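You operate a simulated robot arm through the tools that you are given. There is no shell and no other tool. Be economical: measure what you need, move in short steps, check, and stop when the job is done.

You are at the controls of a simulated two-armed robot. One attempt, no reset.

TASK
Couple the hose end to the vacuum inlet and vacuum the dark swarf off the steel tray.
Fine: vacuum off at the end, nozzle back in the cream tray. Set down upright: brown bristle nozzle. What is to be rubbed or washed off counts as gone when no trace of it is left.

The check looks at the end state, three seconds after you hand in, the way a careful person would. Anything else that was tipped, shoved, dropped, spilled or broken makes it a failure.

THE ROBOT
Two 7-joint arms with two-finger parallel grippers on one trunk, on a base that drives. Base frame: it is fixed to the floor where the robot stands at the start and does not move with it; the origin is under the middle of the robot, x ahead of it, y to its left, z up. Lengths are in mm, angles in degrees, forces in N, time in s.
The left shoulder is at the start at [60, 143, 926], the right one opposite. With the tool pointing down near the work surface each hand reaches from about 320 to 740 mm from the robot's upright axis, wherever it stands, measured 20 degrees to its own side. Places, roughly: dark swarf [600, 0, 800]; red vacuum switch [900, 1200, 600]; vacuum inlet [700, 1100, 500]. Payload 1.57 kg a hand.
Tool frame (each hand has its own): the origin (TCP) lies between the finger pads and is the grasp point; the fingertips stand 30 mm ahead of it; z points along the fingers, y is the line along which they close. Largest opening 110 mm; finger width 24, thickness 12; the body of the gripper, 48 by 112 mm, starts 78 mm behind the TCP.
Orientation is that of the tool frame in the base frame, as a unit quaternion [x, y, z, w]. With the fingers straight down and closing along the base's y, the tool's x points along the base's -x, its y along +y and its z along -z.

THE INTERFACE
- The arms move only by the tool move_arm. It takes "left_steps", "right_steps" or both (then of equal length, played together; a hand with none holds still); each is one flat list of numbers, 6 for each row, row after row: the shift along the tool's x, y, z in m, then the turn, a rotation vector about the tool's x, y, z in degrees. In form: [x, y, z, rx, ry, rz, x, y, z, rx, ry, rz, ...]. A call has 1 to 10 rows; each row is the pose to reach, as a shift and turn from the pose commanded when the call began, along the tool's axes at that moment. "left_claw" and "right_claw" are, for a hand that has rows, the opening, from 0 (shut) to 1 (fully open), set as the call begins (left out, the last holds). Rows are played at 5 a second. More than 50 mm and 8.6 degrees between two rows, or a gripper value outside its range, and nothing of the call is played. Where a pose cannot be reached the arm comes as near as it can. A force on the tool above 40 N (or 10 N above the force at the start of the call, whichever is more), or a blocked arm, ends the call early, and 0.2 s more pass. Each finger travels about 45 mm/s and halts on what it meets, pressing with about 35 N; the grip force reading is that of the motor and also rises with nothing between the fingers. The clock runs only during rows and for 0.2 s after the last one: add rows that repeat a pose to give the fingers time. It gives the time, the measured TCP pose, the force on the tool (base axes), the opening and the grip force at its end, in the units of the frame above (readings bear some noise), with the torque about the TCP (base axes, N m) and any sound that the robot's microphone picked up.
- Cameras (640 x 400 px; columns grow to the right, rows downward): "scene" is now at [49, 4, 1537.4]; the picture's right is [0.03, -1.00, 0.00], its down [-0.73, -0.02, -0.68] and it looks along [0.68, 0.02, -0.73] (base axes); focal length 292 px, centre (320, 200). "left" rides on the left gripper at [70, -16, -141] in its tool frame; the picture's right is [0.23, 0.97, 0.00], its down [-0.86, 0.20, -0.48] and it looks along [-0.47, 0.11, 0.88] (tool axes); focal length 222 px, centre (320, 200). "right" rides on the right gripper at [70, 16, -141] in its tool frame; the picture's right is [-0.23, 0.97, 0.00], its down [-0.86, -0.20, -0.48] and it looks along [-0.47, -0.11, 0.88] (tool axes); focal length 222 px, centre (320, 200).
- snapshot(camera): a new picture of that camera. No time passes.
- move_column(by): slides the trunk up (or, below 0, down) by that many mm; the arms and the scene camera ride with it, the base frame stays. It gives what a move gives, with no picture.
- drive_base(legs): drives the robot by 1 to 6 legs, each [ahead, left, turn to the left] in mm, mm and degrees, along the robot's own axes; the way and the turn of a leg run together, so that a leg with both is an arc; at most 1500 mm and 180 degrees a leg. The arms and the cameras ride along, it lands a little off, and it stops where it bumps. It gives what a move gives.
- aim_head(pan, tilt): turns the head with the scene camera to pan (to the left, within 86 degrees either way) and tilt (down, from -29 to 69), counted from straight ahead of the robot. It gives what a move gives.
- locate(camera, pixels): there is no depth. For up to 12 entries [column, row, z] of the newest picture of that camera ("zoom" is the newest enlarged one), the place [x, y] in the base frame at which the ray of that pixel passes the height z, good to about 2 mm. No time passes.
- zoom(camera, box): a new picture of the part [left, top, right, bottom] of that camera's present view, enlarged. No time passes.
- sign_off(): hands the job in; it is judged then, once.

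Keep the steps short. Do not move on a guess: measure, check each grasp and each placing, and mend mistakes. In all there are 80 turns and 58 pictures (those below and enlarged ones count). Leave the grippers open and the arms clear of the work at the hand-in unless told otherwise, and finish with a single line.

The tools are called after "Call:" by a JSON object that holds its "name" and its "arguments". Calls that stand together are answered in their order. move_arm: Moves the arms, as the interface text tells. Its arguments: {"type":"object","properties":{"left_steps":{"type":"array","items":{"type":"number"}},"left_claw":{"type":"number"},"right_steps":{"type":"array","items":{"type":"number"}},"right_claw":{"type":"number"}},"required":[]} The other tools are called the same way: move_column (by) slides the trunk up or down; drive_base (legs) drives the base; aim_head (pan, tilt) turns the head that bears the scene camera; snapshot (camera) takes a picture; locate (camera, pixels) gives the place at which the rays of pixels pass given heights; zoom (camera, box) takes an enlarged picture of a part of a camera's view; sign_off () hands the job in.

At the start:

```text
time_s: 0.0
left_tool_pos: [516.5, 128.7, 1080.4]
left_orientation: [-0.001, 1.0, -0.001, 0.001]
left_wrist_force: [0.2, 0.9, -0.7]
left_wrist_torque: [0.03, 0.0, 0.01]
left_finger_gap: 109.8
left_grasp_force: 0.1
right_tool_pos: [501.3, -334.7, 1020.1]
right_orientation: [0.001, 1.0, -0.001, 0.0]
right_wrist_force: [0.2, -0.9, -0.4]
right_wrist_torque: [0.0, 0.0, 0.03]
right_finger_gap: 110.0
right_grasp_force: 0.1
trunk travel left (down, up): [-525.0, 65.0]
robot x, y, heading: [-0.6, 1.4, -0.1]
head pan, tilt: [1.7, 47.2]
```

scene: 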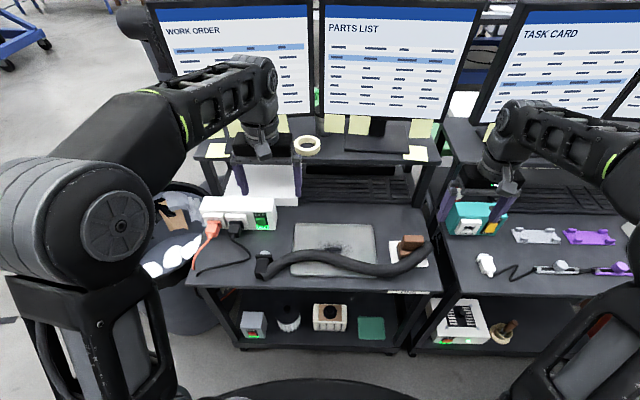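
right: 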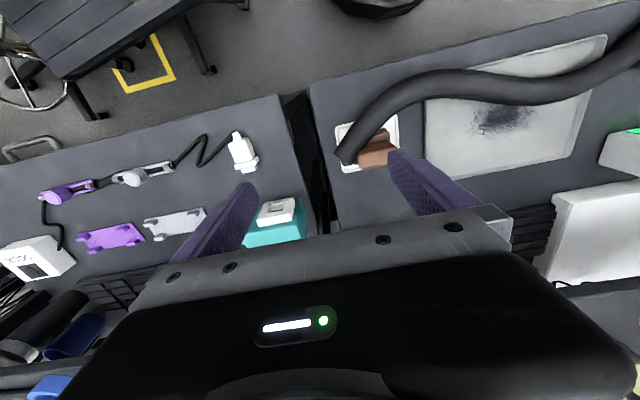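
left: 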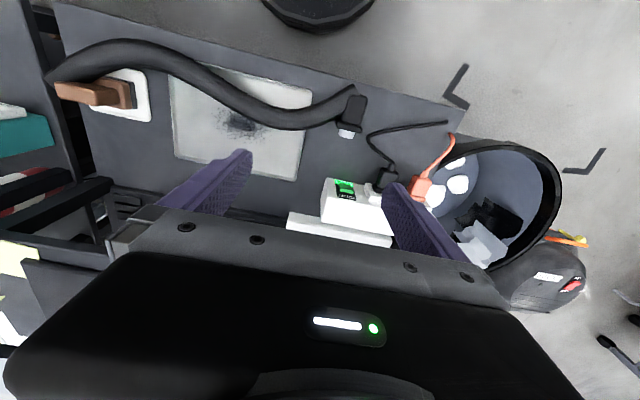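

I see the hose on the table: the nozzle is on the right in the cream tray, and the hose end is on the left at about (265,265). The vacuum should be to the left, so I'll turn the head to look at it.

Call:
{"name": "aim_head", "arguments": {"pan": 55, "tilt": 30}}

Call:
{"name": "snapshot", "arguments": {"camera": "scene"}}

Call:
{"name": "zoom", "arguments": {"camera": "left", "box": [320, 60, 640, 340]}}

```text
time_s: 1.2
left_tool_pos: [516.4, 127.6, 1079.5]
left_orientation: [0.0, 1.0, 0.0, 0.001]
left_wrist_force: [-0.1, 0.1, 0.4]
left_wrist_torque: [-0.01, 0.01, 0.02]
left_finger_gap: 110.1
left_grasp_force: 0.1
right_tool_pos: [500.9, -334.3, 1020.3]
right_orientation: [0.0, 1.0, 0.0, 0.0]
right_wrist_force: [-0.7, 0.5, -0.9]
right_wrist_torque: [-0.02, 0.0, 0.0]
right_finger_gap: 110.1
right_grasp_force: 0.0
trunk travel left (down, up): [-525.0, 65.0]
robot x, y, heading: [-1.3, -2.2, -0.1]
head pan, tilt: [55.0, 30.0]
```

```text
54 pictures are left
```

scene: 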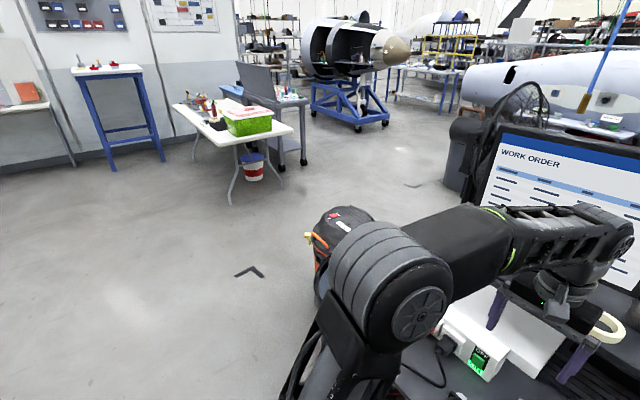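

```text
1.43 times, centred on (480, 200) of left
```

zoom: 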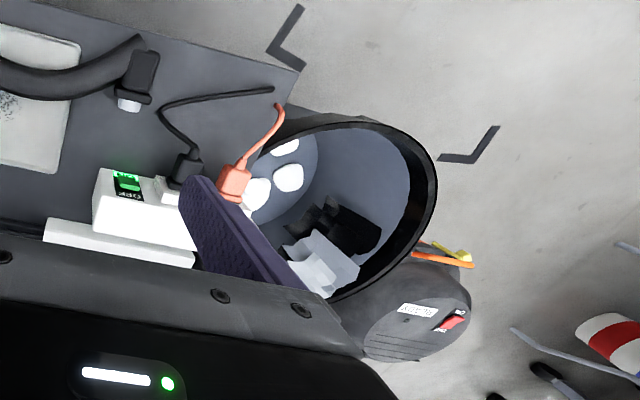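

The vacuum canister stands behind the bin, partly hidden by my arm. I'll back off and drive left to see it properly.

Call:
{"name": "drive_base", "arguments": {"legs": [[-350, 0, 0], [0, 1000, 0]]}}

Call:
{"name": "aim_head", "arguments": {"pan": -5, "tilt": 35}}

Call:
{"name": "snapshot", "arguments": {"camera": "scene"}}

```text
time_s: 8.2
left_tool_pos: [154.3, 1114.4, 1079.7]
left_orientation: [-0.008, 1.0, 0.001, 0.001]
left_wrist_force: [0.2, 0.2, 0.5]
left_wrist_torque: [0.0, 0.02, 0.02]
left_finger_gap: 109.9
left_grasp_force: 0.1
right_tool_pos: [147.1, 653.2, 1019.9]
right_orientation: [-0.009, 1.0, 0.0, 0.001]
right_wrist_force: [-0.3, -0.3, -0.4]
right_wrist_torque: [-0.01, 0.01, 0.01]
right_finger_gap: 110.2
right_grasp_force: 0.0
trunk travel left (down, up): [-525.0, 65.0]
robot x, y, heading: [-365.4, 976.9, 0.8]
head pan, tilt: [55.0, 30.0]
```

```text
time_s: 9.5
left_tool_pos: [154.9, 1114.0, 1079.4]
left_orientation: [-0.008, 1.0, -0.001, 0.001]
left_wrist_force: [0.2, -0.3, 0.1]
left_wrist_torque: [-0.02, 0.01, -0.01]
left_finger_gap: 110.1
left_grasp_force: 0.1
right_tool_pos: [147.3, 651.5, 1019.8]
right_orientation: [-0.009, 1.0, 0.0, 0.0]
right_wrist_force: [-0.1, -0.1, -0.5]
right_wrist_torque: [-0.01, 0.0, 0.0]
right_finger_gap: 110.2
right_grasp_force: 0.0
trunk travel left (down, up): [-525.0, 65.0]
robot x, y, heading: [-362.4, 978.3, 1.1]
head pan, tilt: [-5.0, 35.0]
```

```text
52 pictures are left
```

scene: 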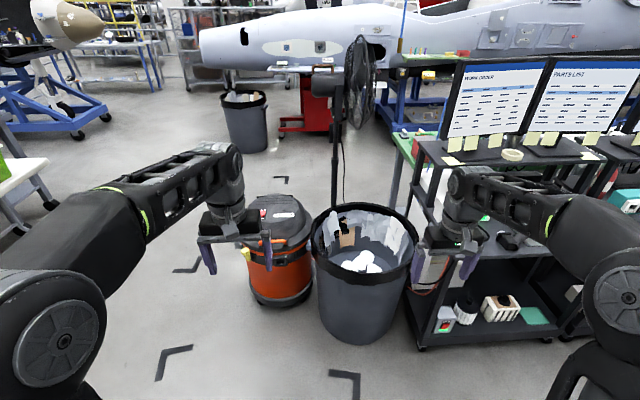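

Call:
{"name": "zoom", "arguments": {"camera": "scene", "box": [220, 170, 440, 330]}}

Call:
{"name": "zoom", "arguments": {"camera": "scene", "box": [400, 120, 640, 360]}}

```text
2.50 times, centred on (330, 250) of scene
```

zoom: 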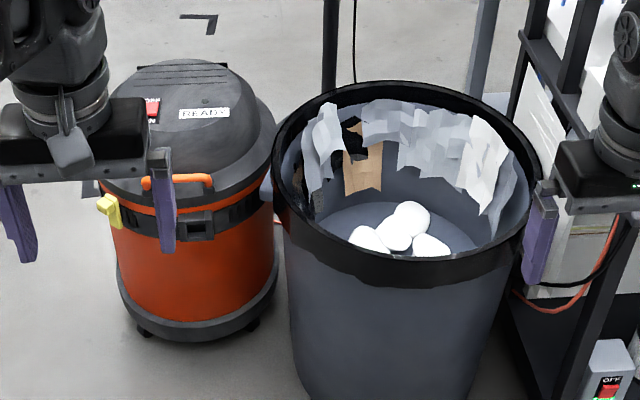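

```text
1.67 times, centred on (520, 240) of scene
```

zoom: 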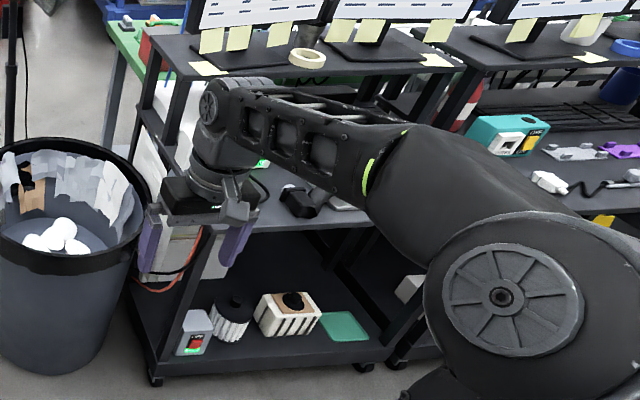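

My left gripper is blocking the front of the vacuum. I'll drive a bit further left for a clear view.

Call:
{"name": "drive_base", "arguments": {"legs": [[0, 450, 0]]}}

Call:
{"name": "aim_head", "arguments": {"pan": -12, "tilt": 35}}

Call:
{"name": "snapshot", "arguments": {"camera": "scene"}}

```text
time_s: 12.2
left_tool_pos: [145.9, 1562.9, 1078.8]
left_orientation: [-0.008, 1.0, 0.0, 0.001]
left_wrist_force: [0.1, 0.3, -0.1]
left_wrist_torque: [0.0, -0.02, 0.0]
left_finger_gap: 110.0
left_grasp_force: 0.0
right_tool_pos: [139.0, 1100.5, 1020.1]
right_orientation: [-0.007, 1.0, 0.0, 0.0]
right_wrist_force: [0.3, 0.5, -0.1]
right_wrist_torque: [-0.02, -0.01, 0.0]
right_finger_gap: 110.0
right_grasp_force: 0.1
trunk travel left (down, up): [-525.0, 65.0]
robot x, y, heading: [-363.8, 1426.7, 1.1]
head pan, tilt: [-5.0, 35.0]
```

```text
time_s: 12.9
left_tool_pos: [146.9, 1560.9, 1080.1]
left_orientation: [-0.007, 1.0, 0.0, 0.001]
left_wrist_force: [0.4, 0.2, 0.7]
left_wrist_torque: [0.0, 0.04, 0.01]
left_finger_gap: 109.9
left_grasp_force: 0.1
right_tool_pos: [139.0, 1099.5, 1020.3]
right_orientation: [-0.008, 1.0, 0.0, 0.001]
right_wrist_force: [0.3, -1.2, 0.8]
right_wrist_torque: [0.01, 0.04, 0.01]
right_finger_gap: 110.2
right_grasp_force: 0.1
trunk travel left (down, up): [-525.0, 65.0]
robot x, y, heading: [-369.9, 1423.7, 0.9]
head pan, tilt: [-12.0, 35.0]
```

```text
49 pictures are left
```

scene: 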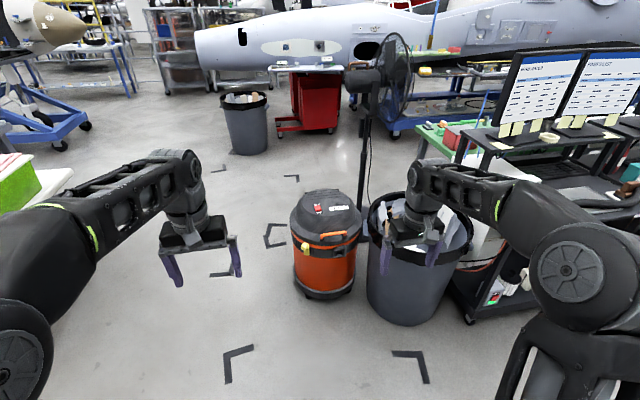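

Call:
{"name": "zoom", "arguments": {"camera": "scene", "box": [265, 180, 385, 305]}}

Call:
{"name": "locate", "arguments": {"camera": "scene", "pixels": [[305, 243, 500], [335, 236, 540], [318, 208, 600], [225, 380, 0], [425, 380, 0], [265, 245, 0], [300, 176, 0], [295, 290, 0], [355, 285, 0]]}}

```text
3.20 times, centred on (325, 242) of scene
```

zoom: 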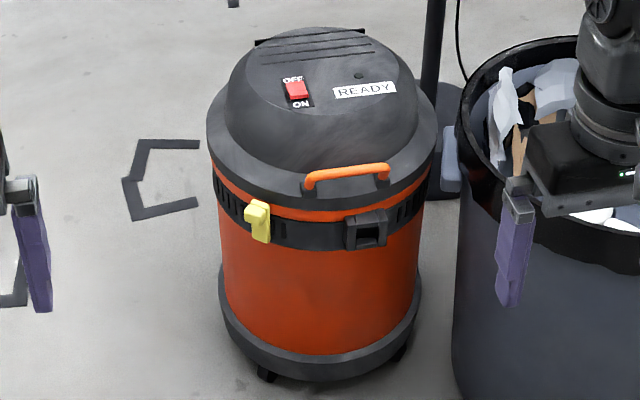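

```text
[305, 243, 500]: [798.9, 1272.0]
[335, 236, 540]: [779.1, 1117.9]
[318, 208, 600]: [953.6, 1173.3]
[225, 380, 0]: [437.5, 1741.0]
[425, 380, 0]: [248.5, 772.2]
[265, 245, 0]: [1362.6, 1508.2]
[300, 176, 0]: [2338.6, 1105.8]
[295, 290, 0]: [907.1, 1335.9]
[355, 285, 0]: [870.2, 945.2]
```

Call:
{"name": "zoom", "arguments": {"camera": "scene", "box": [295, 225, 360, 266]}}

Call:
{"name": "locate", "arguments": {"camera": "scene", "pixels": [[340, 252, 500], [340, 252, 470], [340, 252, 440], [306, 249, 480]]}}

```text
9.76 times, centred on (328, 246) of scene
```

zoom: 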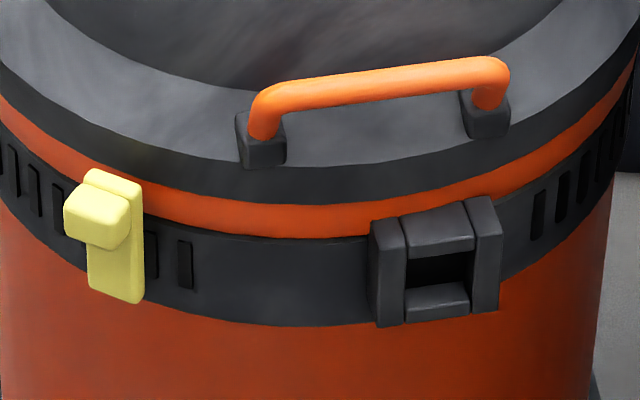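

```text
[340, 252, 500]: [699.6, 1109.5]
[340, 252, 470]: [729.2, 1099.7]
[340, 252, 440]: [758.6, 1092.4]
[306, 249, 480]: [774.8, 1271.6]
```

The inlet is the square black socket at about [715,1105,485], facing the front. The switch is on the lid. I'll go back to the table and measure the hose and nozzle.

Call:
{"name": "drive_base", "arguments": {"legs": [[0, -1400, 0], [330, 0, -0.9]]}}

Call:
{"name": "aim_head", "arguments": {"pan": 0, "tilt": 52}}

Call:
{"name": "snapshot", "arguments": {"camera": "scene"}}

Call:
{"name": "snapshot", "arguments": {"camera": "left"}}

```text
time_s: 21.6
left_tool_pos: [510.5, 170.4, 1079.4]
left_orientation: [-0.009, 1.0, 0.0, 0.0]
left_wrist_force: [0.5, 0.2, -1.0]
left_wrist_torque: [0.01, -0.02, 0.02]
left_finger_gap: 109.8
left_grasp_force: 0.0
right_tool_pos: [503.3, -291.3, 1020.0]
right_orientation: [-0.009, 1.0, 0.0, 0.0]
right_wrist_force: [0.3, 0.2, 0.2]
right_wrist_torque: [0.02, 0.0, -0.02]
right_finger_gap: 110.1
right_grasp_force: 0.0
trunk travel left (down, up): [-525.0, 65.0]
robot x, y, heading: [-4.6, 34.0, 1.2]
head pan, tilt: [-12.0, 35.0]
```

```text
time_s: 22.4
left_tool_pos: [509.0, 170.9, 1079.7]
left_orientation: [-0.008, 1.0, 0.001, 0.002]
left_wrist_force: [-0.3, 0.1, -0.2]
left_wrist_torque: [-0.02, 0.02, -0.01]
left_finger_gap: 110.2
left_grasp_force: 0.0
right_tool_pos: [502.6, -290.2, 1019.9]
right_orientation: [-0.008, 1.0, 0.0, 0.0]
right_wrist_force: [0.5, 0.0, -0.1]
right_wrist_torque: [-0.01, -0.04, 0.03]
right_finger_gap: 110.1
right_grasp_force: 0.1
trunk travel left (down, up): [-525.0, 65.0]
robot x, y, heading: [-6.6, 34.5, 0.7]
head pan, tilt: [0.0, 52.0]
```

```text
46 pictures are left
```

scene: 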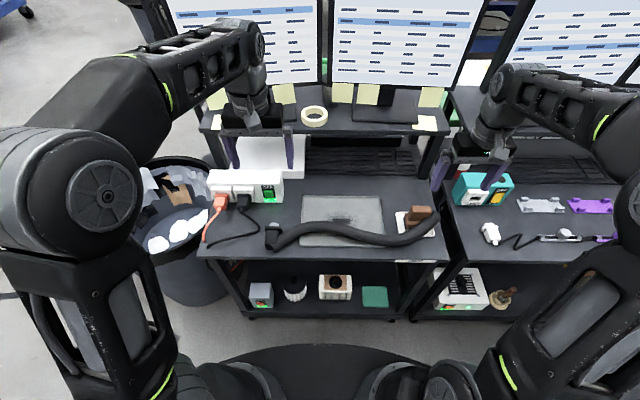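

```text
45 pictures are left
```

left: 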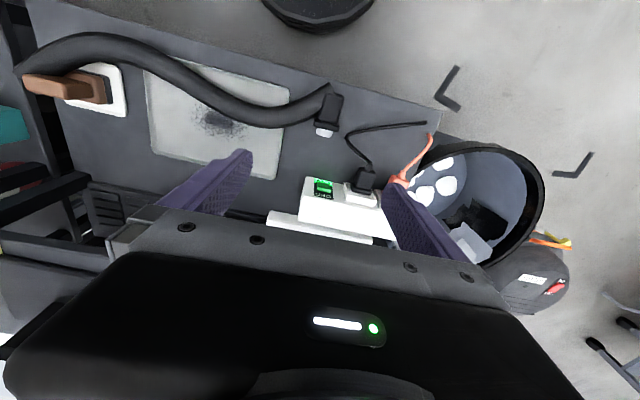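

Call:
{"name": "zoom", "arguments": {"camera": "scene", "box": [195, 160, 315, 255]}}

Call:
{"name": "zoom", "arguments": {"camera": "scene", "box": [380, 195, 450, 245]}}

Call:
{"name": "locate", "arguments": {"camera": "scene", "pixels": [[273, 224, 765], [271, 247, 765], [320, 232, 765], [385, 242, 765], [420, 234, 765], [437, 215, 765], [418, 212, 790], [398, 212, 755], [398, 237, 755], [302, 246, 750], [382, 197, 750], [305, 200, 750]]}}

Call:
{"name": "zoom", "arguments": {"camera": "left", "box": [270, 70, 400, 150]}}

```text
4.21 times, centred on (255, 208) of scene
```

zoom: 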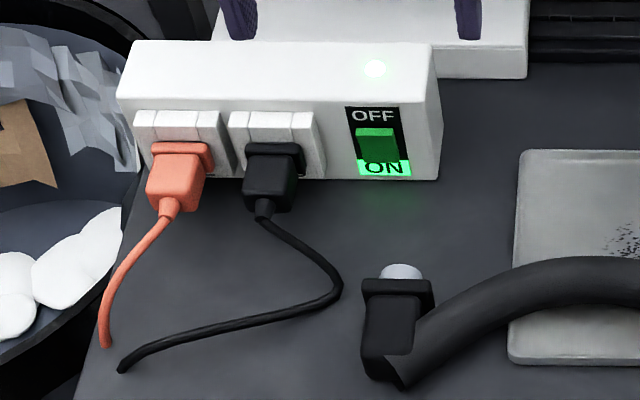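

```text
8.00 times, centred on (415, 220) of scene
```

zoom: 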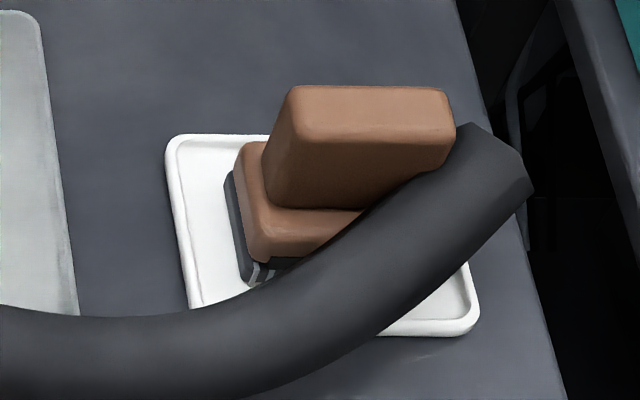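

```text
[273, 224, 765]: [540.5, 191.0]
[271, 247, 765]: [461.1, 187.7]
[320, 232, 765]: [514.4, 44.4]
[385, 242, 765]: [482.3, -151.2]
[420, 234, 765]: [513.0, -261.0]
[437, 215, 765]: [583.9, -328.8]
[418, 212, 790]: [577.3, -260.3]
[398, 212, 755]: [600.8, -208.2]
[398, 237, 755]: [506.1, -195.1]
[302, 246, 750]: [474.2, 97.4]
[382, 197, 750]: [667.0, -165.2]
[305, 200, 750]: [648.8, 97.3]
```

```text
4.92 times, centred on (335, 110) of left
```

zoom: 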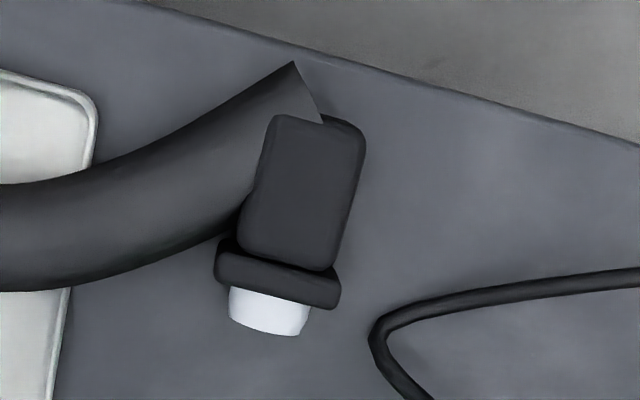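

The power strip is on and the orange plug is in. The connector at the hose end points +x, and the brown nozzle is in its tray. I'll take precise positions for both before grasping.

Call:
{"name": "locate", "arguments": {"camera": "left", "pixels": [[331.3, 108, 780], [326.3, 126.3, 780], [324.4, 137.4, 765], [326.3, 94, 780], [340, 98, 780], [318.7, 122, 780], [335, 123.5, 780], [335, 123.5, 750]]}}

Call:
{"name": "zoom", "arguments": {"camera": "right", "box": [320, 60, 480, 190]}}

Call:
{"name": "locate", "arguments": {"camera": "scene", "pixels": [[412, 207, 800], [436, 207, 800], [436, 214, 800], [414, 221, 780], [272, 237, 780], [290, 237, 750]]}}

```text
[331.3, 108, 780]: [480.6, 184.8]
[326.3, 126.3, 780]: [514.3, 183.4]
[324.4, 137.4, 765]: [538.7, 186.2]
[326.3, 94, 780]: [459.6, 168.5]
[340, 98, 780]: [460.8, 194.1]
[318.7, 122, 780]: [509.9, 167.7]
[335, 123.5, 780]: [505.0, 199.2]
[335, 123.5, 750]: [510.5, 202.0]
```

```text
3.08 times, centred on (400, 125) of right
```

zoom: 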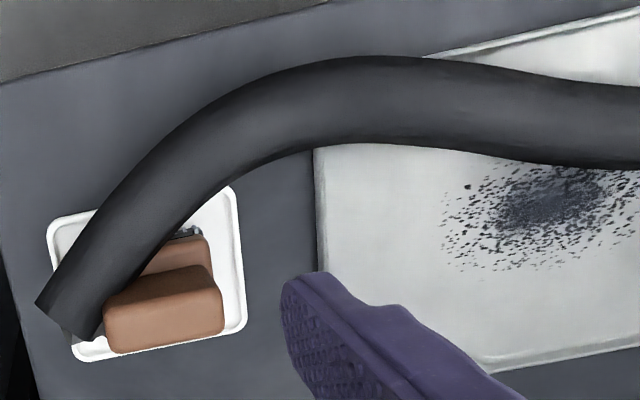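

```text
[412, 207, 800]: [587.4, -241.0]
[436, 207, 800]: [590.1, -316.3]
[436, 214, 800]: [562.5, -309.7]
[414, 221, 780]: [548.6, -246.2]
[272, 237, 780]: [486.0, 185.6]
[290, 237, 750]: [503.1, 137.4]
```

Connector body: centre about (485,184), 28 mm wide across y. Nozzle block: about x 560–590, y -241 to -316. I'll bring the left hand over the connector. The right hand goes over the nozzle, turning 85° so it closes along x.

Call:
{"name": "move_arm", "arguments": {"left_steps": [0.008, 0.004, 0.02, 0, 0, 0, 0.016, 0.008, 0.04, 0, 0, 0, 0.024, 0.013, 0.06, 0, 0, 0, 0.024, 0.013, 0.08, 0, 0, 0, 0.024, 0.013, 0.1, 0, 0, 0, 0.024, 0.013, 0.12, 0, 0, 0, 0.024, 0.013, 0.14, 0, 0, 0, 0.024, 0.013, 0.15, 0, 0, 0, 0.024, 0.013, 0.16, 0, 0, 0, 0.024, 0.013, 0.17, 0, 0, 0], "right_steps": [-0.01, 0.005, 0, 0, 0, 8.5, -0.02, 0.01, 0, 0, 0, 17, -0.03, 0.015, 0.01, 0, 0, 25.5, -0.04, 0.02, 0.02, 0, 0, 34, -0.05, 0.025, 0.03, 0, 0, 42.5, -0.06, 0.03, 0.04, 0, 0, 51, -0.072, 0.035, 0.05, 0, 0, 59.5, -0.072, 0.035, 0.06, 0, 0, 68, -0.072, 0.035, 0.07, 0, 0, 76.5, -0.072, 0.035, 0.08, 0, 0, 85], "left_claw": 0.6, "right_claw": 0.8}}

Call:
{"name": "snapshot", "arguments": {"camera": "right"}}

Call:
{"name": "snapshot", "arguments": {"camera": "left"}}

```text
time_s: 24.6
left_tool_pos: [485.3, 182.9, 908.1]
left_orientation: [-0.008, 1.0, -0.001, 0.001]
left_wrist_force: [0.8, -0.5, 0.1]
left_wrist_torque: [-0.04, 0.03, -0.01]
left_finger_gap: 66.3
left_grasp_force: 0.0
right_tool_pos: [574.0, -253.8, 939.8]
right_orientation: [0.67, 0.743, 0.0, 0.0]
right_wrist_force: [0.9, -0.3, -0.5]
right_wrist_torque: [-0.04, -0.01, 0.04]
right_finger_gap: 88.0
right_grasp_force: 0.0
trunk travel left (down, up): [-525.0, 65.0]
robot x, y, heading: [-3.8, 37.2, 1.0]
head pan, tilt: [0.0, 52.0]
```

```text
40 pictures are left
```

right: 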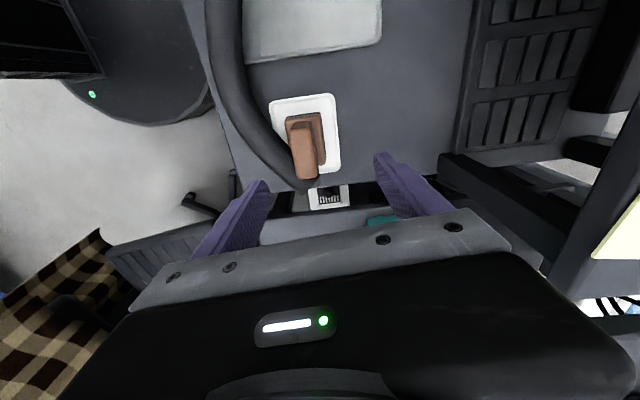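

```text
39 pictures are left
```

left: 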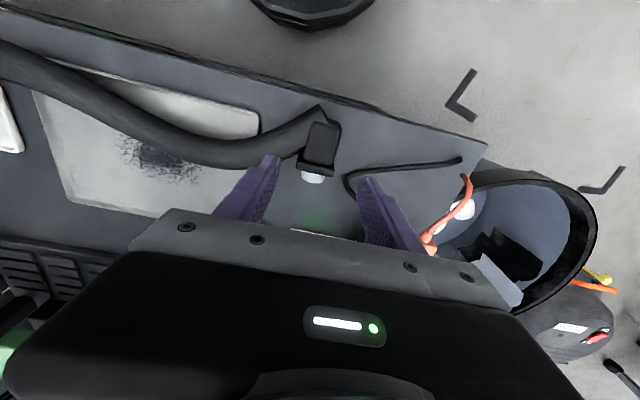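

Call:
{"name": "zoom", "arguments": {"camera": "left", "box": [270, 95, 370, 195]}}

Call:
{"name": "locate", "arguments": {"camera": "right", "pixels": [[286, 124, 800], [312, 122, 800], [318, 178, 800], [293, 180, 800], [305, 113, 780], [324, 112, 780], [270, 100, 755], [335, 95, 755], [339, 170, 755], [318, 184, 790]]}}

```text
4.00 times, centred on (320, 145) of left
```

zoom: 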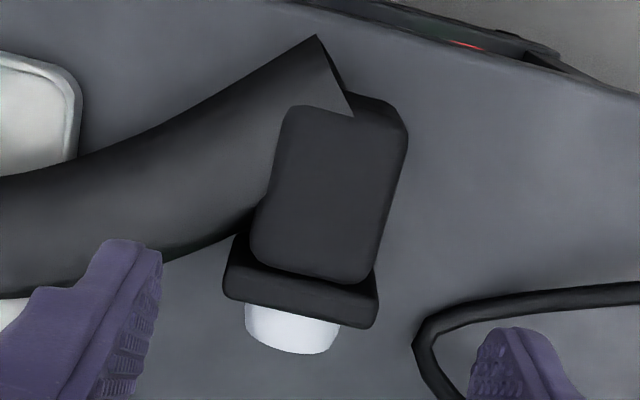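

```text
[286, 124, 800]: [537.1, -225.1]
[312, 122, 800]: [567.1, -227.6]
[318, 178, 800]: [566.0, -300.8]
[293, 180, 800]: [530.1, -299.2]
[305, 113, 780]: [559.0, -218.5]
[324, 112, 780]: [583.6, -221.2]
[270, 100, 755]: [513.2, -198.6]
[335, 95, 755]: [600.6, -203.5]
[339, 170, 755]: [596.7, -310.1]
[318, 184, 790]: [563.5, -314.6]
```

Call:
{"name": "locate", "arguments": {"camera": "left", "pixels": [[322, 142.5, 791], [311.25, 118.75, 791], [337.5, 122.5, 791], [332.5, 165, 791], [303.75, 158.75, 791], [314.5, 170, 780], [312.5, 182, 772], [296, 169.5, 780], [333, 177, 780]]}}

```text
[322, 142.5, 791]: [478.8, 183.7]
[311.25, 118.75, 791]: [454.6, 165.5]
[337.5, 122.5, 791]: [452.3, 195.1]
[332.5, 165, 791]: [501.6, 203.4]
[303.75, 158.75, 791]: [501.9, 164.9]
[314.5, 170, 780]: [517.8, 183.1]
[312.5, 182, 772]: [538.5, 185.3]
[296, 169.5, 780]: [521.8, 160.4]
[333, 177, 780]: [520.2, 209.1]
```

Body spans x 453–502, y 165–203, top at about 791. Its axis is within 2° of +x. The nozzle block's top is about z 825, centre (555,-255). I'll lower both hands around them, not closing yet.

Call:
{"name": "move_arm", "arguments": {"left_steps": [0.005, 0.001, 0.02, 0, 0, 0, 0.005, 0.001, 0.04, 0, 0, 0, 0.005, 0.001, 0.06, 0, 0, 0, 0.005, 0.001, 0.075, 0, 0, 0, 0.005, 0.001, 0.085, 0, 0, 0, 0.005, 0.001, 0.095, 0, 0, 0, 0.005, 0.001, 0.105, 0, 0, 0, 0.005, 0.001, 0.113, 0, 0, 0, 0.005, 0.001, 0.119, 0, 0, 0, 0.005, 0.001, 0.123, 0, 0, 0], "right_steps": [0.004, -0.019, 0.01, 0, 0, 4, 0.004, -0.019, 0.03, 0, 0, 8, 0.004, -0.019, 0.05, 0, 0, 8, 0.004, -0.019, 0.065, 0, 0, 8, 0.004, -0.019, 0.08, 0, 0, 8, 0.004, -0.019, 0.09, 0, 0, 8, 0.004, -0.019, 0.1, 0, 0, 8, 0.004, -0.019, 0.107, 0, 0, 8, 0.004, -0.019, 0.112, 0, 0, 8, 0.004, -0.019, 0.116, 0, 0, 8]}}

Call:
{"name": "snapshot", "arguments": {"camera": "right"}}

Call:
{"name": "snapshot", "arguments": {"camera": "left"}}

```text
time_s: 26.8
left_tool_pos: [479.5, 183.2, 786.8]
left_orientation: [-0.009, 1.0, 0.001, 0.001]
left_wrist_force: [-1.4, -0.2, 0.0]
left_wrist_torque: [0.04, 0.03, 0.02]
left_finger_gap: 66.2
left_grasp_force: 0.1
right_tool_pos: [554.3, -253.0, 822.7]
right_orientation: [0.72, 0.694, 0.0, -0.001]
right_wrist_force: [-0.1, 0.1, -0.4]
right_wrist_torque: [0.0, 0.05, -0.02]
right_finger_gap: 87.7
right_grasp_force: 0.1
trunk travel left (down, up): [-525.0, 65.0]
robot x, y, heading: [-4.3, 34.5, 0.9]
head pan, tilt: [0.0, 52.0]
```

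```text
37 pictures are left
```

right: 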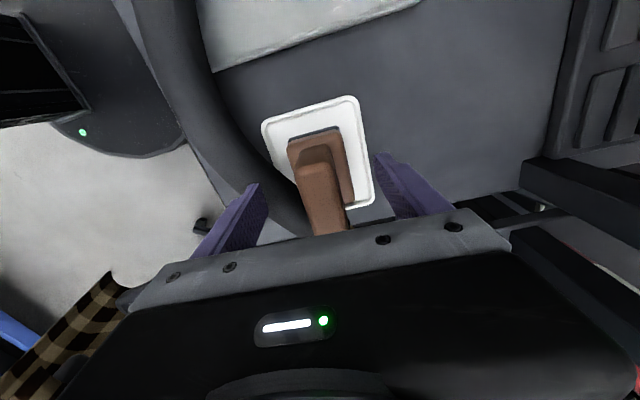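

```text
36 pictures are left
```

left: 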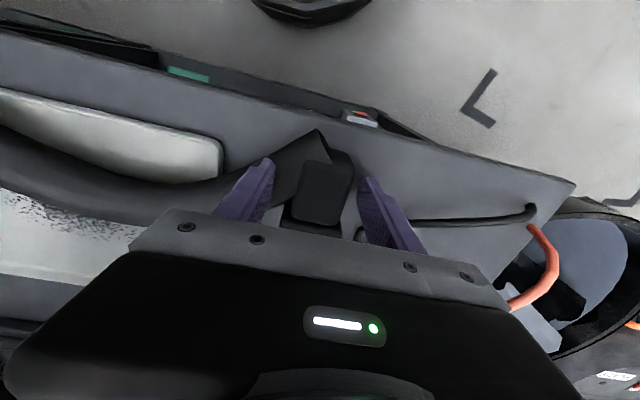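

Neither hand feels contact and the block is centred between the right fingers. Now I'll close both.

Call:
{"name": "move_arm", "arguments": {"left_steps": [0, 0, 0, 0, 0, 0, 0, 0, 0, 0, 0, 0, 0, 0, 0, 0, 0, 0, 0, 0, 0, 0, 0, 0, 0, 0, 0, 0, 0, 0], "right_steps": [0, 0, 0, 0, 0, 0, 0, 0, 0, 0, 0, 0, 0, 0, 0, 0, 0, 0, 0, 0, 0, 0, 0, 0, 0, 0, 0, 0, 0, 0], "left_claw": 0, "right_claw": 0}}

```text
time_s: 28.0
left_tool_pos: [480.7, 182.8, 787.4]
left_orientation: [-0.009, 1.0, 0.001, 0.001]
left_wrist_force: [-0.7, -0.2, 0.5]
left_wrist_torque: [0.02, -0.02, 0.02]
left_finger_gap: 39.3
left_grasp_force: 34.8
right_tool_pos: [553.5, -252.4, 823.6]
right_orientation: [0.719, 0.695, 0.0, 0.0]
right_wrist_force: [1.7, -0.3, 1.4]
right_wrist_torque: [-0.06, 0.04, 0.05]
right_finger_gap: 25.8
right_grasp_force: 25.7
trunk travel left (down, up): [-525.0, 65.0]
robot x, y, heading: [-6.5, 34.7, 1.1]
head pan, tilt: [0.0, 52.0]
```

Both are gripped, with gaps of 39 mm and 26 mm. I'll lift both 100 mm and check.

Call:
{"name": "move_arm", "arguments": {"left_steps": [0, 0, -0.02, 0, 0, 0, 0, 0, -0.05, 0, 0, 0, 0, 0, -0.08, 0, 0, 0, 0, 0, -0.11, 0, 0, 0, 0, 0, -0.14, 0, 0, 0], "right_steps": [0, 0, -0.01, 0, 0, 0, 0, 0, -0.03, 0, 0, 0, 0, 0, -0.06, 0, 0, 0, 0, 0, -0.08, 0, 0, 0, 0, 0, -0.1, 0, 0, 0]}}

Call:
{"name": "snapshot", "arguments": {"camera": "scene"}}

```text
time_s: 29.2
left_tool_pos: [479.5, 183.6, 926.9]
left_orientation: [-0.009, 1.0, 0.0, 0.0]
left_wrist_force: [-0.3, -0.2, -0.4]
left_wrist_torque: [0.01, 0.01, 0.0]
left_finger_gap: 39.2
left_grasp_force: 35.2
right_tool_pos: [553.7, -253.2, 925.8]
right_orientation: [0.719, 0.695, 0.0, -0.001]
right_wrist_force: [0.2, -0.8, -0.7]
right_wrist_torque: [-0.01, -0.01, -0.02]
right_finger_gap: 25.7
right_grasp_force: 34.5
trunk travel left (down, up): [-525.0, 65.0]
robot x, y, heading: [-6.5, 36.5, 1.1]
head pan, tilt: [0.0, 52.0]
```

```text
35 pictures are left
```

scene: 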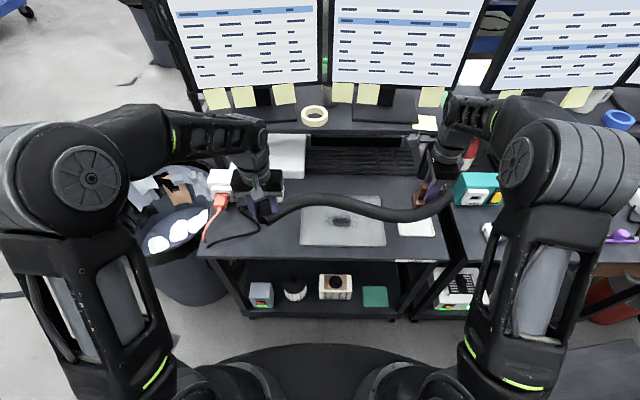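

Both are held and the wrists read no pull. I'll test how far the hose gives by spreading the hands to about 700 mm.

Call:
{"name": "move_arm", "arguments": {"left_steps": [0, 0.04, -0.02, 0, 0, 0, 0, 0.08, -0.04, 0, 0, 0, 0, 0.11, -0.06, 0, 0, 0, 0, 0.14, -0.07, 0, 0, 0, 0, 0.16, -0.07, 0, 0, 0, 0, 0.18, -0.07, 0, 0, 0], "right_steps": [-0.02, 0, -0.02, 0, 0, 0, -0.04, 0, -0.04, 0, 0, 0, -0.05, 0, -0.06, 0, 0, 0, -0.06, 0, -0.07, 0, 0, 0, -0.07, 0, -0.07, 0, 0, 0, -0.08, 0, -0.07, 0, 0, 0]}}

Call:
{"name": "snapshot", "arguments": {"camera": "scene"}}

```text
time_s: 30.6
left_tool_pos: [479.3, 363.8, 996.6]
left_orientation: [-0.008, 1.0, 0.0, 0.001]
left_wrist_force: [0.4, -0.5, -1.4]
left_wrist_torque: [0.0, -0.01, 0.02]
left_finger_gap: 39.2
left_grasp_force: 34.7
right_tool_pos: [551.9, -333.9, 994.8]
right_orientation: [0.72, 0.694, 0.0, -0.001]
right_wrist_force: [0.4, -0.2, -1.6]
right_wrist_torque: [0.0, -0.01, 0.01]
right_finger_gap: 25.4
right_grasp_force: 34.8
trunk travel left (down, up): [-525.0, 65.0]
robot x, y, heading: [-3.3, 34.9, 0.9]
head pan, tilt: [0.0, 52.0]
```

```text
34 pictures are left
```

scene: 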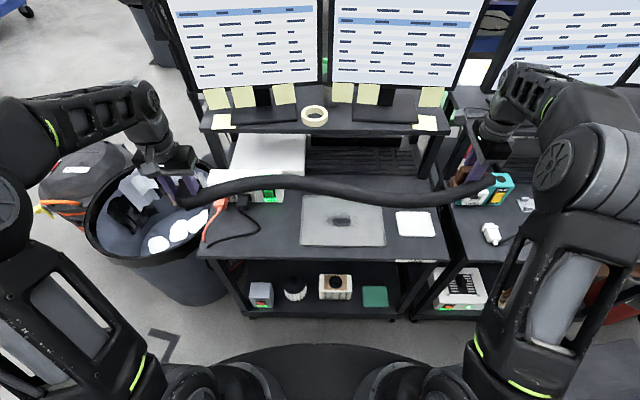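

The hose stretches freely with no pull. Next I'll measure the bin and the vacuum so I know where to stand.

Call:
{"name": "locate", "arguments": {"camera": "scene", "pixels": [[84, 215, 650], [180, 258, 650], [150, 250, 650], [84, 215, 600], [180, 258, 600], [195, 303, 0], [75, 168, 600], [55, 205, 480]]}}

Call:
{"name": "drive_base", "arguments": {"legs": [[-420, 0, 0], [0, 930, 0]]}}

Call:
{"name": "aim_head", "arguments": {"pan": 0, "tilt": 40}}

Call:
{"name": "snapshot", "arguments": {"camera": "scene"}}

```text
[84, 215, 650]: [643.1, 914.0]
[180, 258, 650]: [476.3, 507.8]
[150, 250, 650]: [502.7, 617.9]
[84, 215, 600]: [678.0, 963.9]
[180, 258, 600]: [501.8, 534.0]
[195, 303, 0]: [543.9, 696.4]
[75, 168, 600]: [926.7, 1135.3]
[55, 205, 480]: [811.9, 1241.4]
```

```text
time_s: 37.8
left_tool_pos: [49.5, 1311.1, 997.2]
left_orientation: [-0.009, 1.0, -0.001, 0.0]
left_wrist_force: [0.2, 0.4, 0.0]
left_wrist_torque: [-0.02, 0.03, 0.02]
left_finger_gap: 39.2
left_grasp_force: 35.1
right_tool_pos: [121.9, 613.1, 994.7]
right_orientation: [0.72, 0.694, 0.0, 0.0]
right_wrist_force: [-0.3, 0.2, -2.0]
right_wrist_torque: [-0.01, 0.0, -0.02]
right_finger_gap: 25.7
right_grasp_force: 35.0
trunk travel left (down, up): [-525.0, 65.0]
robot x, y, heading: [-432.3, 979.0, 1.3]
head pan, tilt: [0.0, 52.0]
```

```text
time_s: 38.5
left_tool_pos: [49.6, 1310.2, 997.1]
left_orientation: [-0.008, 1.0, -0.001, 0.001]
left_wrist_force: [-0.8, -0.5, -1.2]
left_wrist_torque: [0.01, 0.05, 0.01]
left_finger_gap: 39.4
left_grasp_force: 34.9
right_tool_pos: [122.7, 613.6, 994.3]
right_orientation: [0.72, 0.694, -0.001, -0.001]
right_wrist_force: [-0.6, 0.0, -2.1]
right_wrist_torque: [-0.03, -0.04, 0.0]
right_finger_gap: 25.7
right_grasp_force: 35.4
trunk travel left (down, up): [-525.0, 65.0]
robot x, y, heading: [-430.3, 984.2, 1.2]
head pan, tilt: [0.0, 40.0]
```

```text
33 pictures are left
```

scene: 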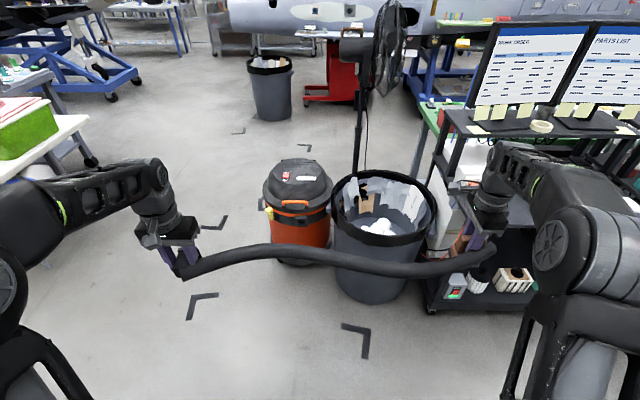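

Call:
{"name": "zoom", "arguments": {"camera": "scene", "box": [250, 150, 346, 210]}}

Call:
{"name": "locate", "arguments": {"camera": "scene", "pixels": [[298, 190, 560], [263, 195, 540], [333, 195, 540], [286, 177, 600], [291, 199, 560], [298, 265, 20], [298, 250, 20]]}}

```text
6.67 times, centred on (298, 180) of scene
```

zoom: 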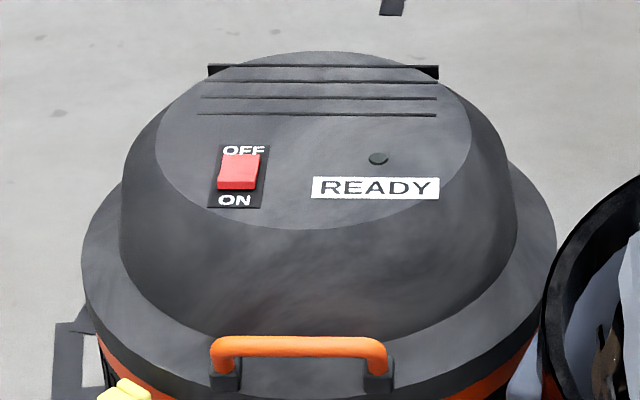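

```text
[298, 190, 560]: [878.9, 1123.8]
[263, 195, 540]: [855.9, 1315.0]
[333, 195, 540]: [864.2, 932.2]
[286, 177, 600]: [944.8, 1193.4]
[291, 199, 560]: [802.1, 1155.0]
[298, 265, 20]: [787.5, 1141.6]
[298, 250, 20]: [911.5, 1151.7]
```

The vacuum faces -x within a couple of degrees, with its centre near (922,1128). I'll tuck the right hand in and up, bring the left hand forward, and then lower the trunk.

Call:
{"name": "move_arm", "arguments": {"left_steps": [-0.02, -0.02, 0, 0, 0, 0, -0.04, -0.04, 0, 0, 0, 0, -0.06, -0.06, 0, 0, 0, 0, -0.08, -0.08, 0, 0, 0, 0, -0.1, -0.1, 0, 0, 0, 0, -0.1, -0.12, 0, 0, 0, 0, -0.1, -0.14, 0, 0, 0, 0, -0.1, -0.16, 0, 0, 0, 0], "right_steps": [0.02, -0.02, -0.02, 0, 0, 0, 0.04, -0.03, -0.04, 0, 0, 0, 0.06, -0.05, -0.07, 0, 0, 0, 0.08, -0.07, -0.1, 0, 0, 0, 0.1, -0.09, -0.13, 0, 0, 0, 0.12, -0.11, -0.15, 0, 0, 0, 0.13, -0.12, -0.17, 0, 0, 0, 0.14, -0.13, -0.19, 0, 0, 0]}}

Call:
{"name": "move_column", "arguments": {"by": -250}}

Call:
{"name": "drive_base", "arguments": {"legs": [[300, -20, -1.2]]}}

Call:
{"name": "snapshot", "arguments": {"camera": "left"}}

Call:
{"name": "snapshot", "arguments": {"camera": "scene"}}

```text
time_s: 40.3
left_tool_pos: [151.9, 1152.1, 997.0]
left_orientation: [-0.008, 1.0, 0.0, 0.001]
left_wrist_force: [0.1, 0.1, -1.6]
left_wrist_torque: [0.01, -0.02, 0.04]
left_finger_gap: 39.4
left_grasp_force: 35.3
right_tool_pos: [19.4, 749.4, 1110.1]
right_orientation: [0.721, 0.693, 0.0, 0.0]
right_wrist_force: [0.1, 0.7, -2.0]
right_wrist_torque: [0.01, 0.01, 0.01]
right_finger_gap: 25.5
right_grasp_force: 35.4
right hand out of reach, approached as far as the arm can: row 5, 6, 7, 8
trunk travel left (down, up): [-525.0, 65.0]
robot x, y, heading: [-432.4, 979.6, 1.1]
head pan, tilt: [0.0, 40.0]
```

```text
time_s: 42.9
left_tool_pos: [153.3, 1153.1, 746.4]
left_orientation: [-0.008, 1.0, 0.0, 0.001]
left_wrist_force: [0.4, 0.0, -1.0]
left_wrist_torque: [0.03, 0.02, 0.03]
left_finger_gap: 39.3
left_grasp_force: 34.6
right_tool_pos: [20.1, 750.5, 860.3]
right_orientation: [0.72, 0.694, 0.0, 0.001]
right_wrist_force: [0.4, -0.5, -1.6]
right_wrist_torque: [0.04, -0.02, 0.0]
right_finger_gap: 25.5
right_grasp_force: 35.4
trunk travel left (down, up): [-275.0, 315.0]
robot x, y, heading: [-433.8, 982.0, 0.9]
head pan, tilt: [0.0, 40.0]
```

```text
time_s: 44.9
left_tool_pos: [452.1, 1120.7, 745.1]
left_orientation: [0.004, 1.0, 0.0, -0.001]
left_wrist_force: [-0.2, 0.3, -0.4]
left_wrist_torque: [-0.04, 0.01, 0.0]
left_finger_gap: 39.2
left_grasp_force: 35.0
right_tool_pos: [310.8, 719.9, 859.0]
right_orientation: [0.728, 0.685, 0.0, 0.0]
right_wrist_force: [-0.5, -0.2, -2.5]
right_wrist_torque: [0.0, -0.01, 0.02]
right_finger_gap: 25.7
right_grasp_force: 34.7
trunk travel left (down, up): [-275.0, 315.0]
robot x, y, heading: [-138.5, 963.1, -0.3]
head pan, tilt: [0.0, 40.0]
```

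```text
31 pictures are left
```

left: 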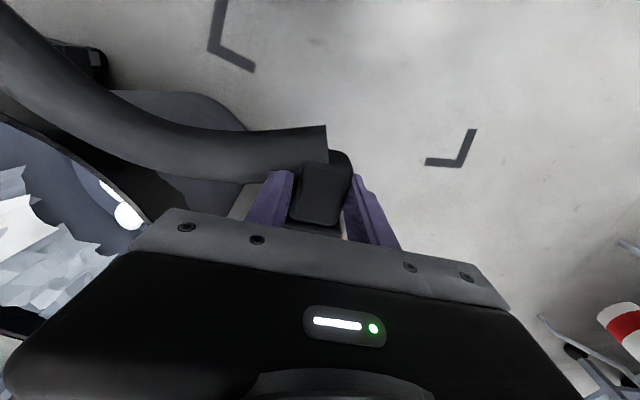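

```text
30 pictures are left
```

scene: 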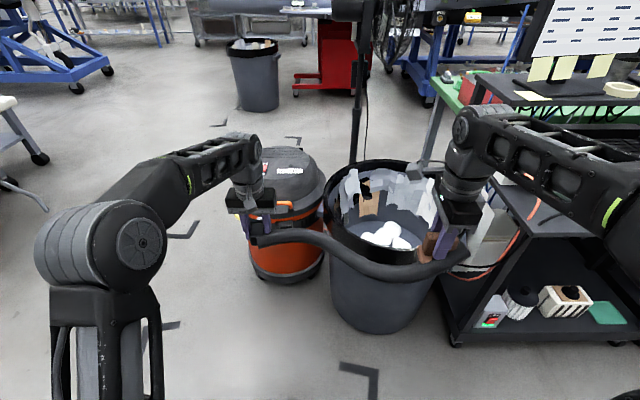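

My left hand is right on the line of sight to the inlet. I'll shift it 150 mm left and down to look.

Call:
{"name": "move_arm", "arguments": {"left_steps": [0, 0.04, 0.02, 0, 0, 0, 0, 0.08, 0.05, 0, 0, 0, 0, 0.12, 0.08, 0, 0, 0, 0, 0.15, 0.11, 0, 0, 0, 0, 0.16, 0.15, 0, 0, 0, 0, 0.16, 0.18, 0, 0, 0]}}

Call:
{"name": "zoom", "arguments": {"camera": "scene", "box": [240, 180, 336, 240]}}

```text
time_s: 46.3
left_tool_pos: [453.2, 1281.2, 564.7]
left_orientation: [0.004, 1.0, 0.0, 0.001]
left_wrist_force: [0.3, 0.4, -1.4]
left_wrist_torque: [0.01, -0.02, 0.02]
left_finger_gap: 39.3
left_grasp_force: 35.3
right_tool_pos: [310.9, 721.2, 859.1]
right_orientation: [0.728, 0.685, 0.0, 0.0]
right_wrist_force: [0.6, -0.1, -2.0]
right_wrist_torque: [0.01, -0.02, 0.05]
right_finger_gap: 25.6
right_grasp_force: 34.7
trunk travel left (down, up): [-275.0, 315.0]
robot x, y, heading: [-139.2, 962.8, -0.6]
head pan, tilt: [0.0, 40.0]
```

```text
6.67 times, centred on (288, 210) of scene
```

zoom: 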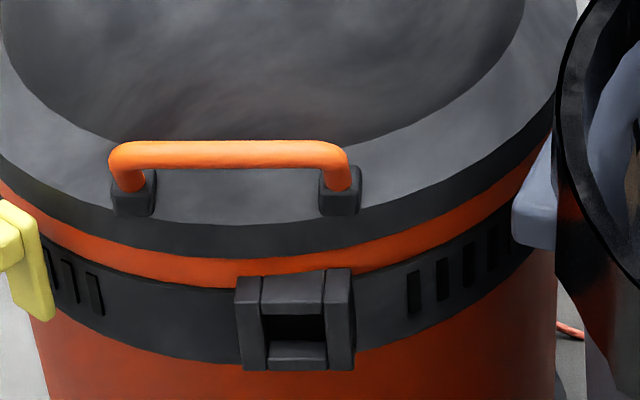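

Call:
{"name": "locate", "arguments": {"camera": "zoom", "pixels": [[295, 328, 500], [295, 328, 480], [295, 328, 460], [236, 280, 500], [352, 272, 500], [264, 315, 480], [325, 315, 480], [295, 342, 480], [295, 313, 480], [245, 370, 460], [352, 370, 460]]}}

```text
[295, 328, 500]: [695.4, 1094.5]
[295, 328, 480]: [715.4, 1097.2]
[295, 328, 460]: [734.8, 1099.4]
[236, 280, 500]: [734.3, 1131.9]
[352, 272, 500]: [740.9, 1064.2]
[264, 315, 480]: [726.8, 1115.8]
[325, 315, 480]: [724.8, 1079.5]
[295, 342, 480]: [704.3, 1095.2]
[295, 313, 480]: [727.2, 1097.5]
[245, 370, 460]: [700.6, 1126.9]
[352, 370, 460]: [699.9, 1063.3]
```

Call:
{"name": "zoom", "arguments": {"camera": "scene", "box": [272, 216, 296, 231]}}

Call:
{"name": "zoom", "arguments": {"camera": "scene", "box": [176, 216, 256, 266]}}

```text
16.00 times, centred on (284, 224) of scene
```

zoom: 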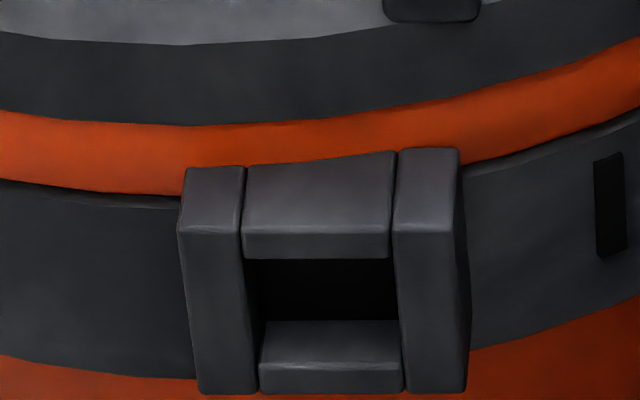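

```text
8.00 times, centred on (216, 241) of scene
```

zoom: 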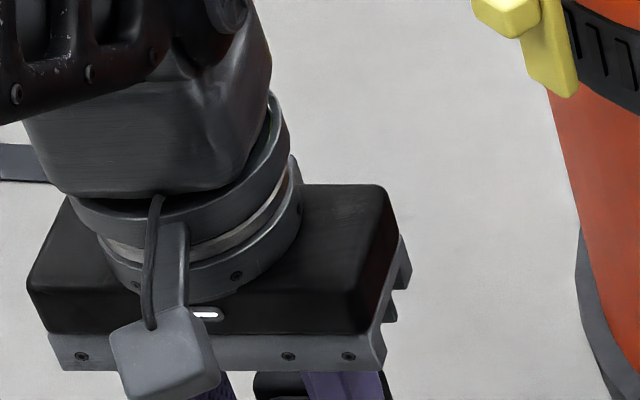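

The frame is clear now: a square opening about 36 mm, facing -x. I'll locate its centre, then lower the trunk 150 mm and look again to triangulate its height.

Call:
{"name": "locate", "arguments": {"camera": "scene", "pixels": [[284.25, 230.4, 500], [284.25, 230.4, 480], [284.25, 230.4, 460], [284.25, 230.4, 440]]}}

Call:
{"name": "move_column", "arguments": {"by": -150}}

Call:
{"name": "zoom", "arguments": {"camera": "scene", "box": [256, 170, 320, 210]}}

```text
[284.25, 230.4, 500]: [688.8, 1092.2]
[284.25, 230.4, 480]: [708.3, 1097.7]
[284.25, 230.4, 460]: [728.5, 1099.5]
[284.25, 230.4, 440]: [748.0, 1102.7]
```

```text
time_s: 48.1
left_tool_pos: [452.6, 1280.8, 415.6]
left_orientation: [0.004, 1.0, 0.001, 0.001]
left_wrist_force: [0.0, -0.7, -0.7]
left_wrist_torque: [0.02, -0.01, 0.0]
left_finger_gap: 39.6
left_grasp_force: 35.0
right_tool_pos: [310.9, 720.3, 711.3]
right_orientation: [0.729, 0.685, 0.0, 0.0]
right_wrist_force: [0.3, 0.5, -0.8]
right_wrist_torque: [0.0, -0.05, 0.0]
right_finger_gap: 25.5
right_grasp_force: 34.9
trunk travel left (down, up): [-125.0, 465.0]
robot x, y, heading: [-139.0, 961.1, -0.2]
head pan, tilt: [0.0, 40.0]
```

```text
10.00 times, centred on (288, 190) of scene
```

zoom: 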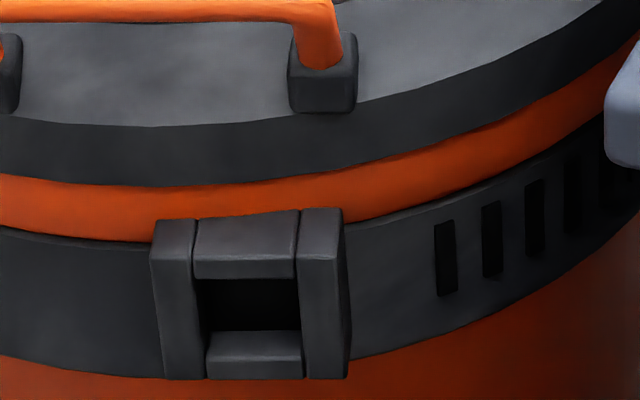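

Call:
{"name": "locate", "arguments": {"camera": "zoom", "pixels": [[250, 318, 500], [250, 318, 480], [250, 318, 460], [250, 318, 440], [150, 262, 480], [345, 258, 480], [196, 278, 480], [297, 277, 480]]}}

```text
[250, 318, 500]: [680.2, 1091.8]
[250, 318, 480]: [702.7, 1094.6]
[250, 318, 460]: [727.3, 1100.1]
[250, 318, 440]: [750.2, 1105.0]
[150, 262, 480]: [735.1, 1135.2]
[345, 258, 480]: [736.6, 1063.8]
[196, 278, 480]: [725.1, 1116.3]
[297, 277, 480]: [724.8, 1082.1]
```

Height is still uncertain by about ±10 mm. I'll widen the baseline with the trunk at its lowest and then high.

Call:
{"name": "move_column", "arguments": {"by": -115}}

Call:
{"name": "zoom", "arguments": {"camera": "scene", "box": [256, 140, 320, 180]}}

```text
time_s: 49.5
left_tool_pos: [452.3, 1281.1, 300.9]
left_orientation: [0.003, 1.0, -0.001, 0.001]
left_wrist_force: [-0.2, -1.6, -0.8]
left_wrist_torque: [-0.02, -0.03, -0.01]
left_finger_gap: 39.2
left_grasp_force: 35.0
right_tool_pos: [311.2, 721.0, 596.2]
right_orientation: [0.729, 0.685, 0.0, 0.0]
right_wrist_force: [-0.6, -0.5, -1.4]
right_wrist_torque: [0.01, 0.0, 0.05]
right_finger_gap: 25.4
right_grasp_force: 34.9
trunk travel left (down, up): [-10.0, 580.0]
robot x, y, heading: [-136.1, 965.2, -0.6]
head pan, tilt: [0.0, 40.0]
```

```text
10.00 times, centred on (288, 160) of scene
```

zoom: 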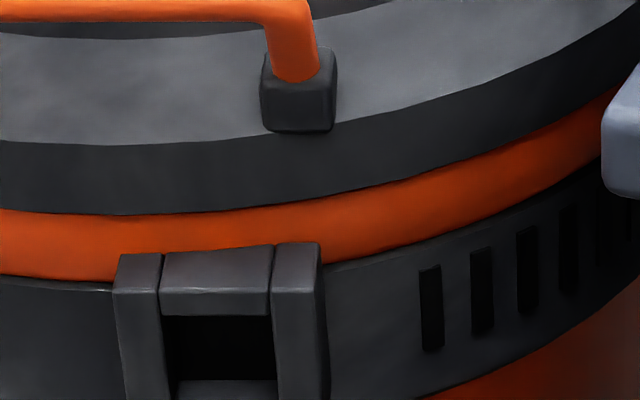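

Call:
{"name": "locate", "arguments": {"camera": "zoom", "pixels": [[217, 316, 500], [217, 316, 480], [217, 316, 460], [217, 316, 440], [165, 316, 480], [270, 316, 480], [217, 290, 500], [217, 290, 480], [113, 288, 480], [320, 285, 480]]}}

Call:
{"name": "move_column", "arguments": {"by": 560}}

Call:
{"name": "zoom", "arguments": {"camera": "scene", "box": [256, 250, 320, 290]}}

```text
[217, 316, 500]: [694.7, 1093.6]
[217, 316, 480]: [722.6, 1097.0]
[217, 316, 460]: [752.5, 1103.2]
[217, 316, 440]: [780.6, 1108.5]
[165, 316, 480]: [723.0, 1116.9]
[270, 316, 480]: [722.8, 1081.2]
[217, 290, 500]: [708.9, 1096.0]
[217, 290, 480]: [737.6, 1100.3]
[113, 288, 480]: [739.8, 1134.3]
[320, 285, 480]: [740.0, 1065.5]
```

```text
refused: 560 is not a number from -400 to 400
```

```text
10.00 times, centred on (288, 270) of scene
```

zoom: 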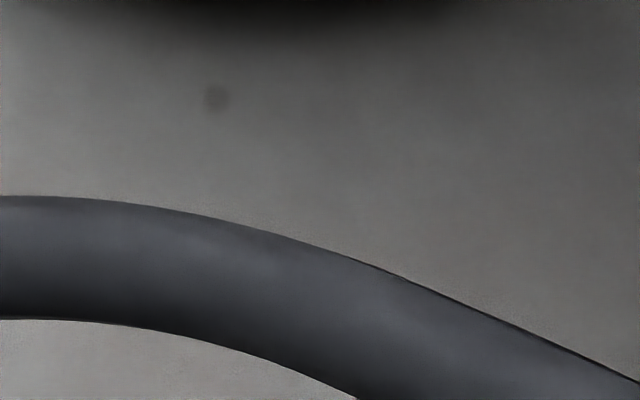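

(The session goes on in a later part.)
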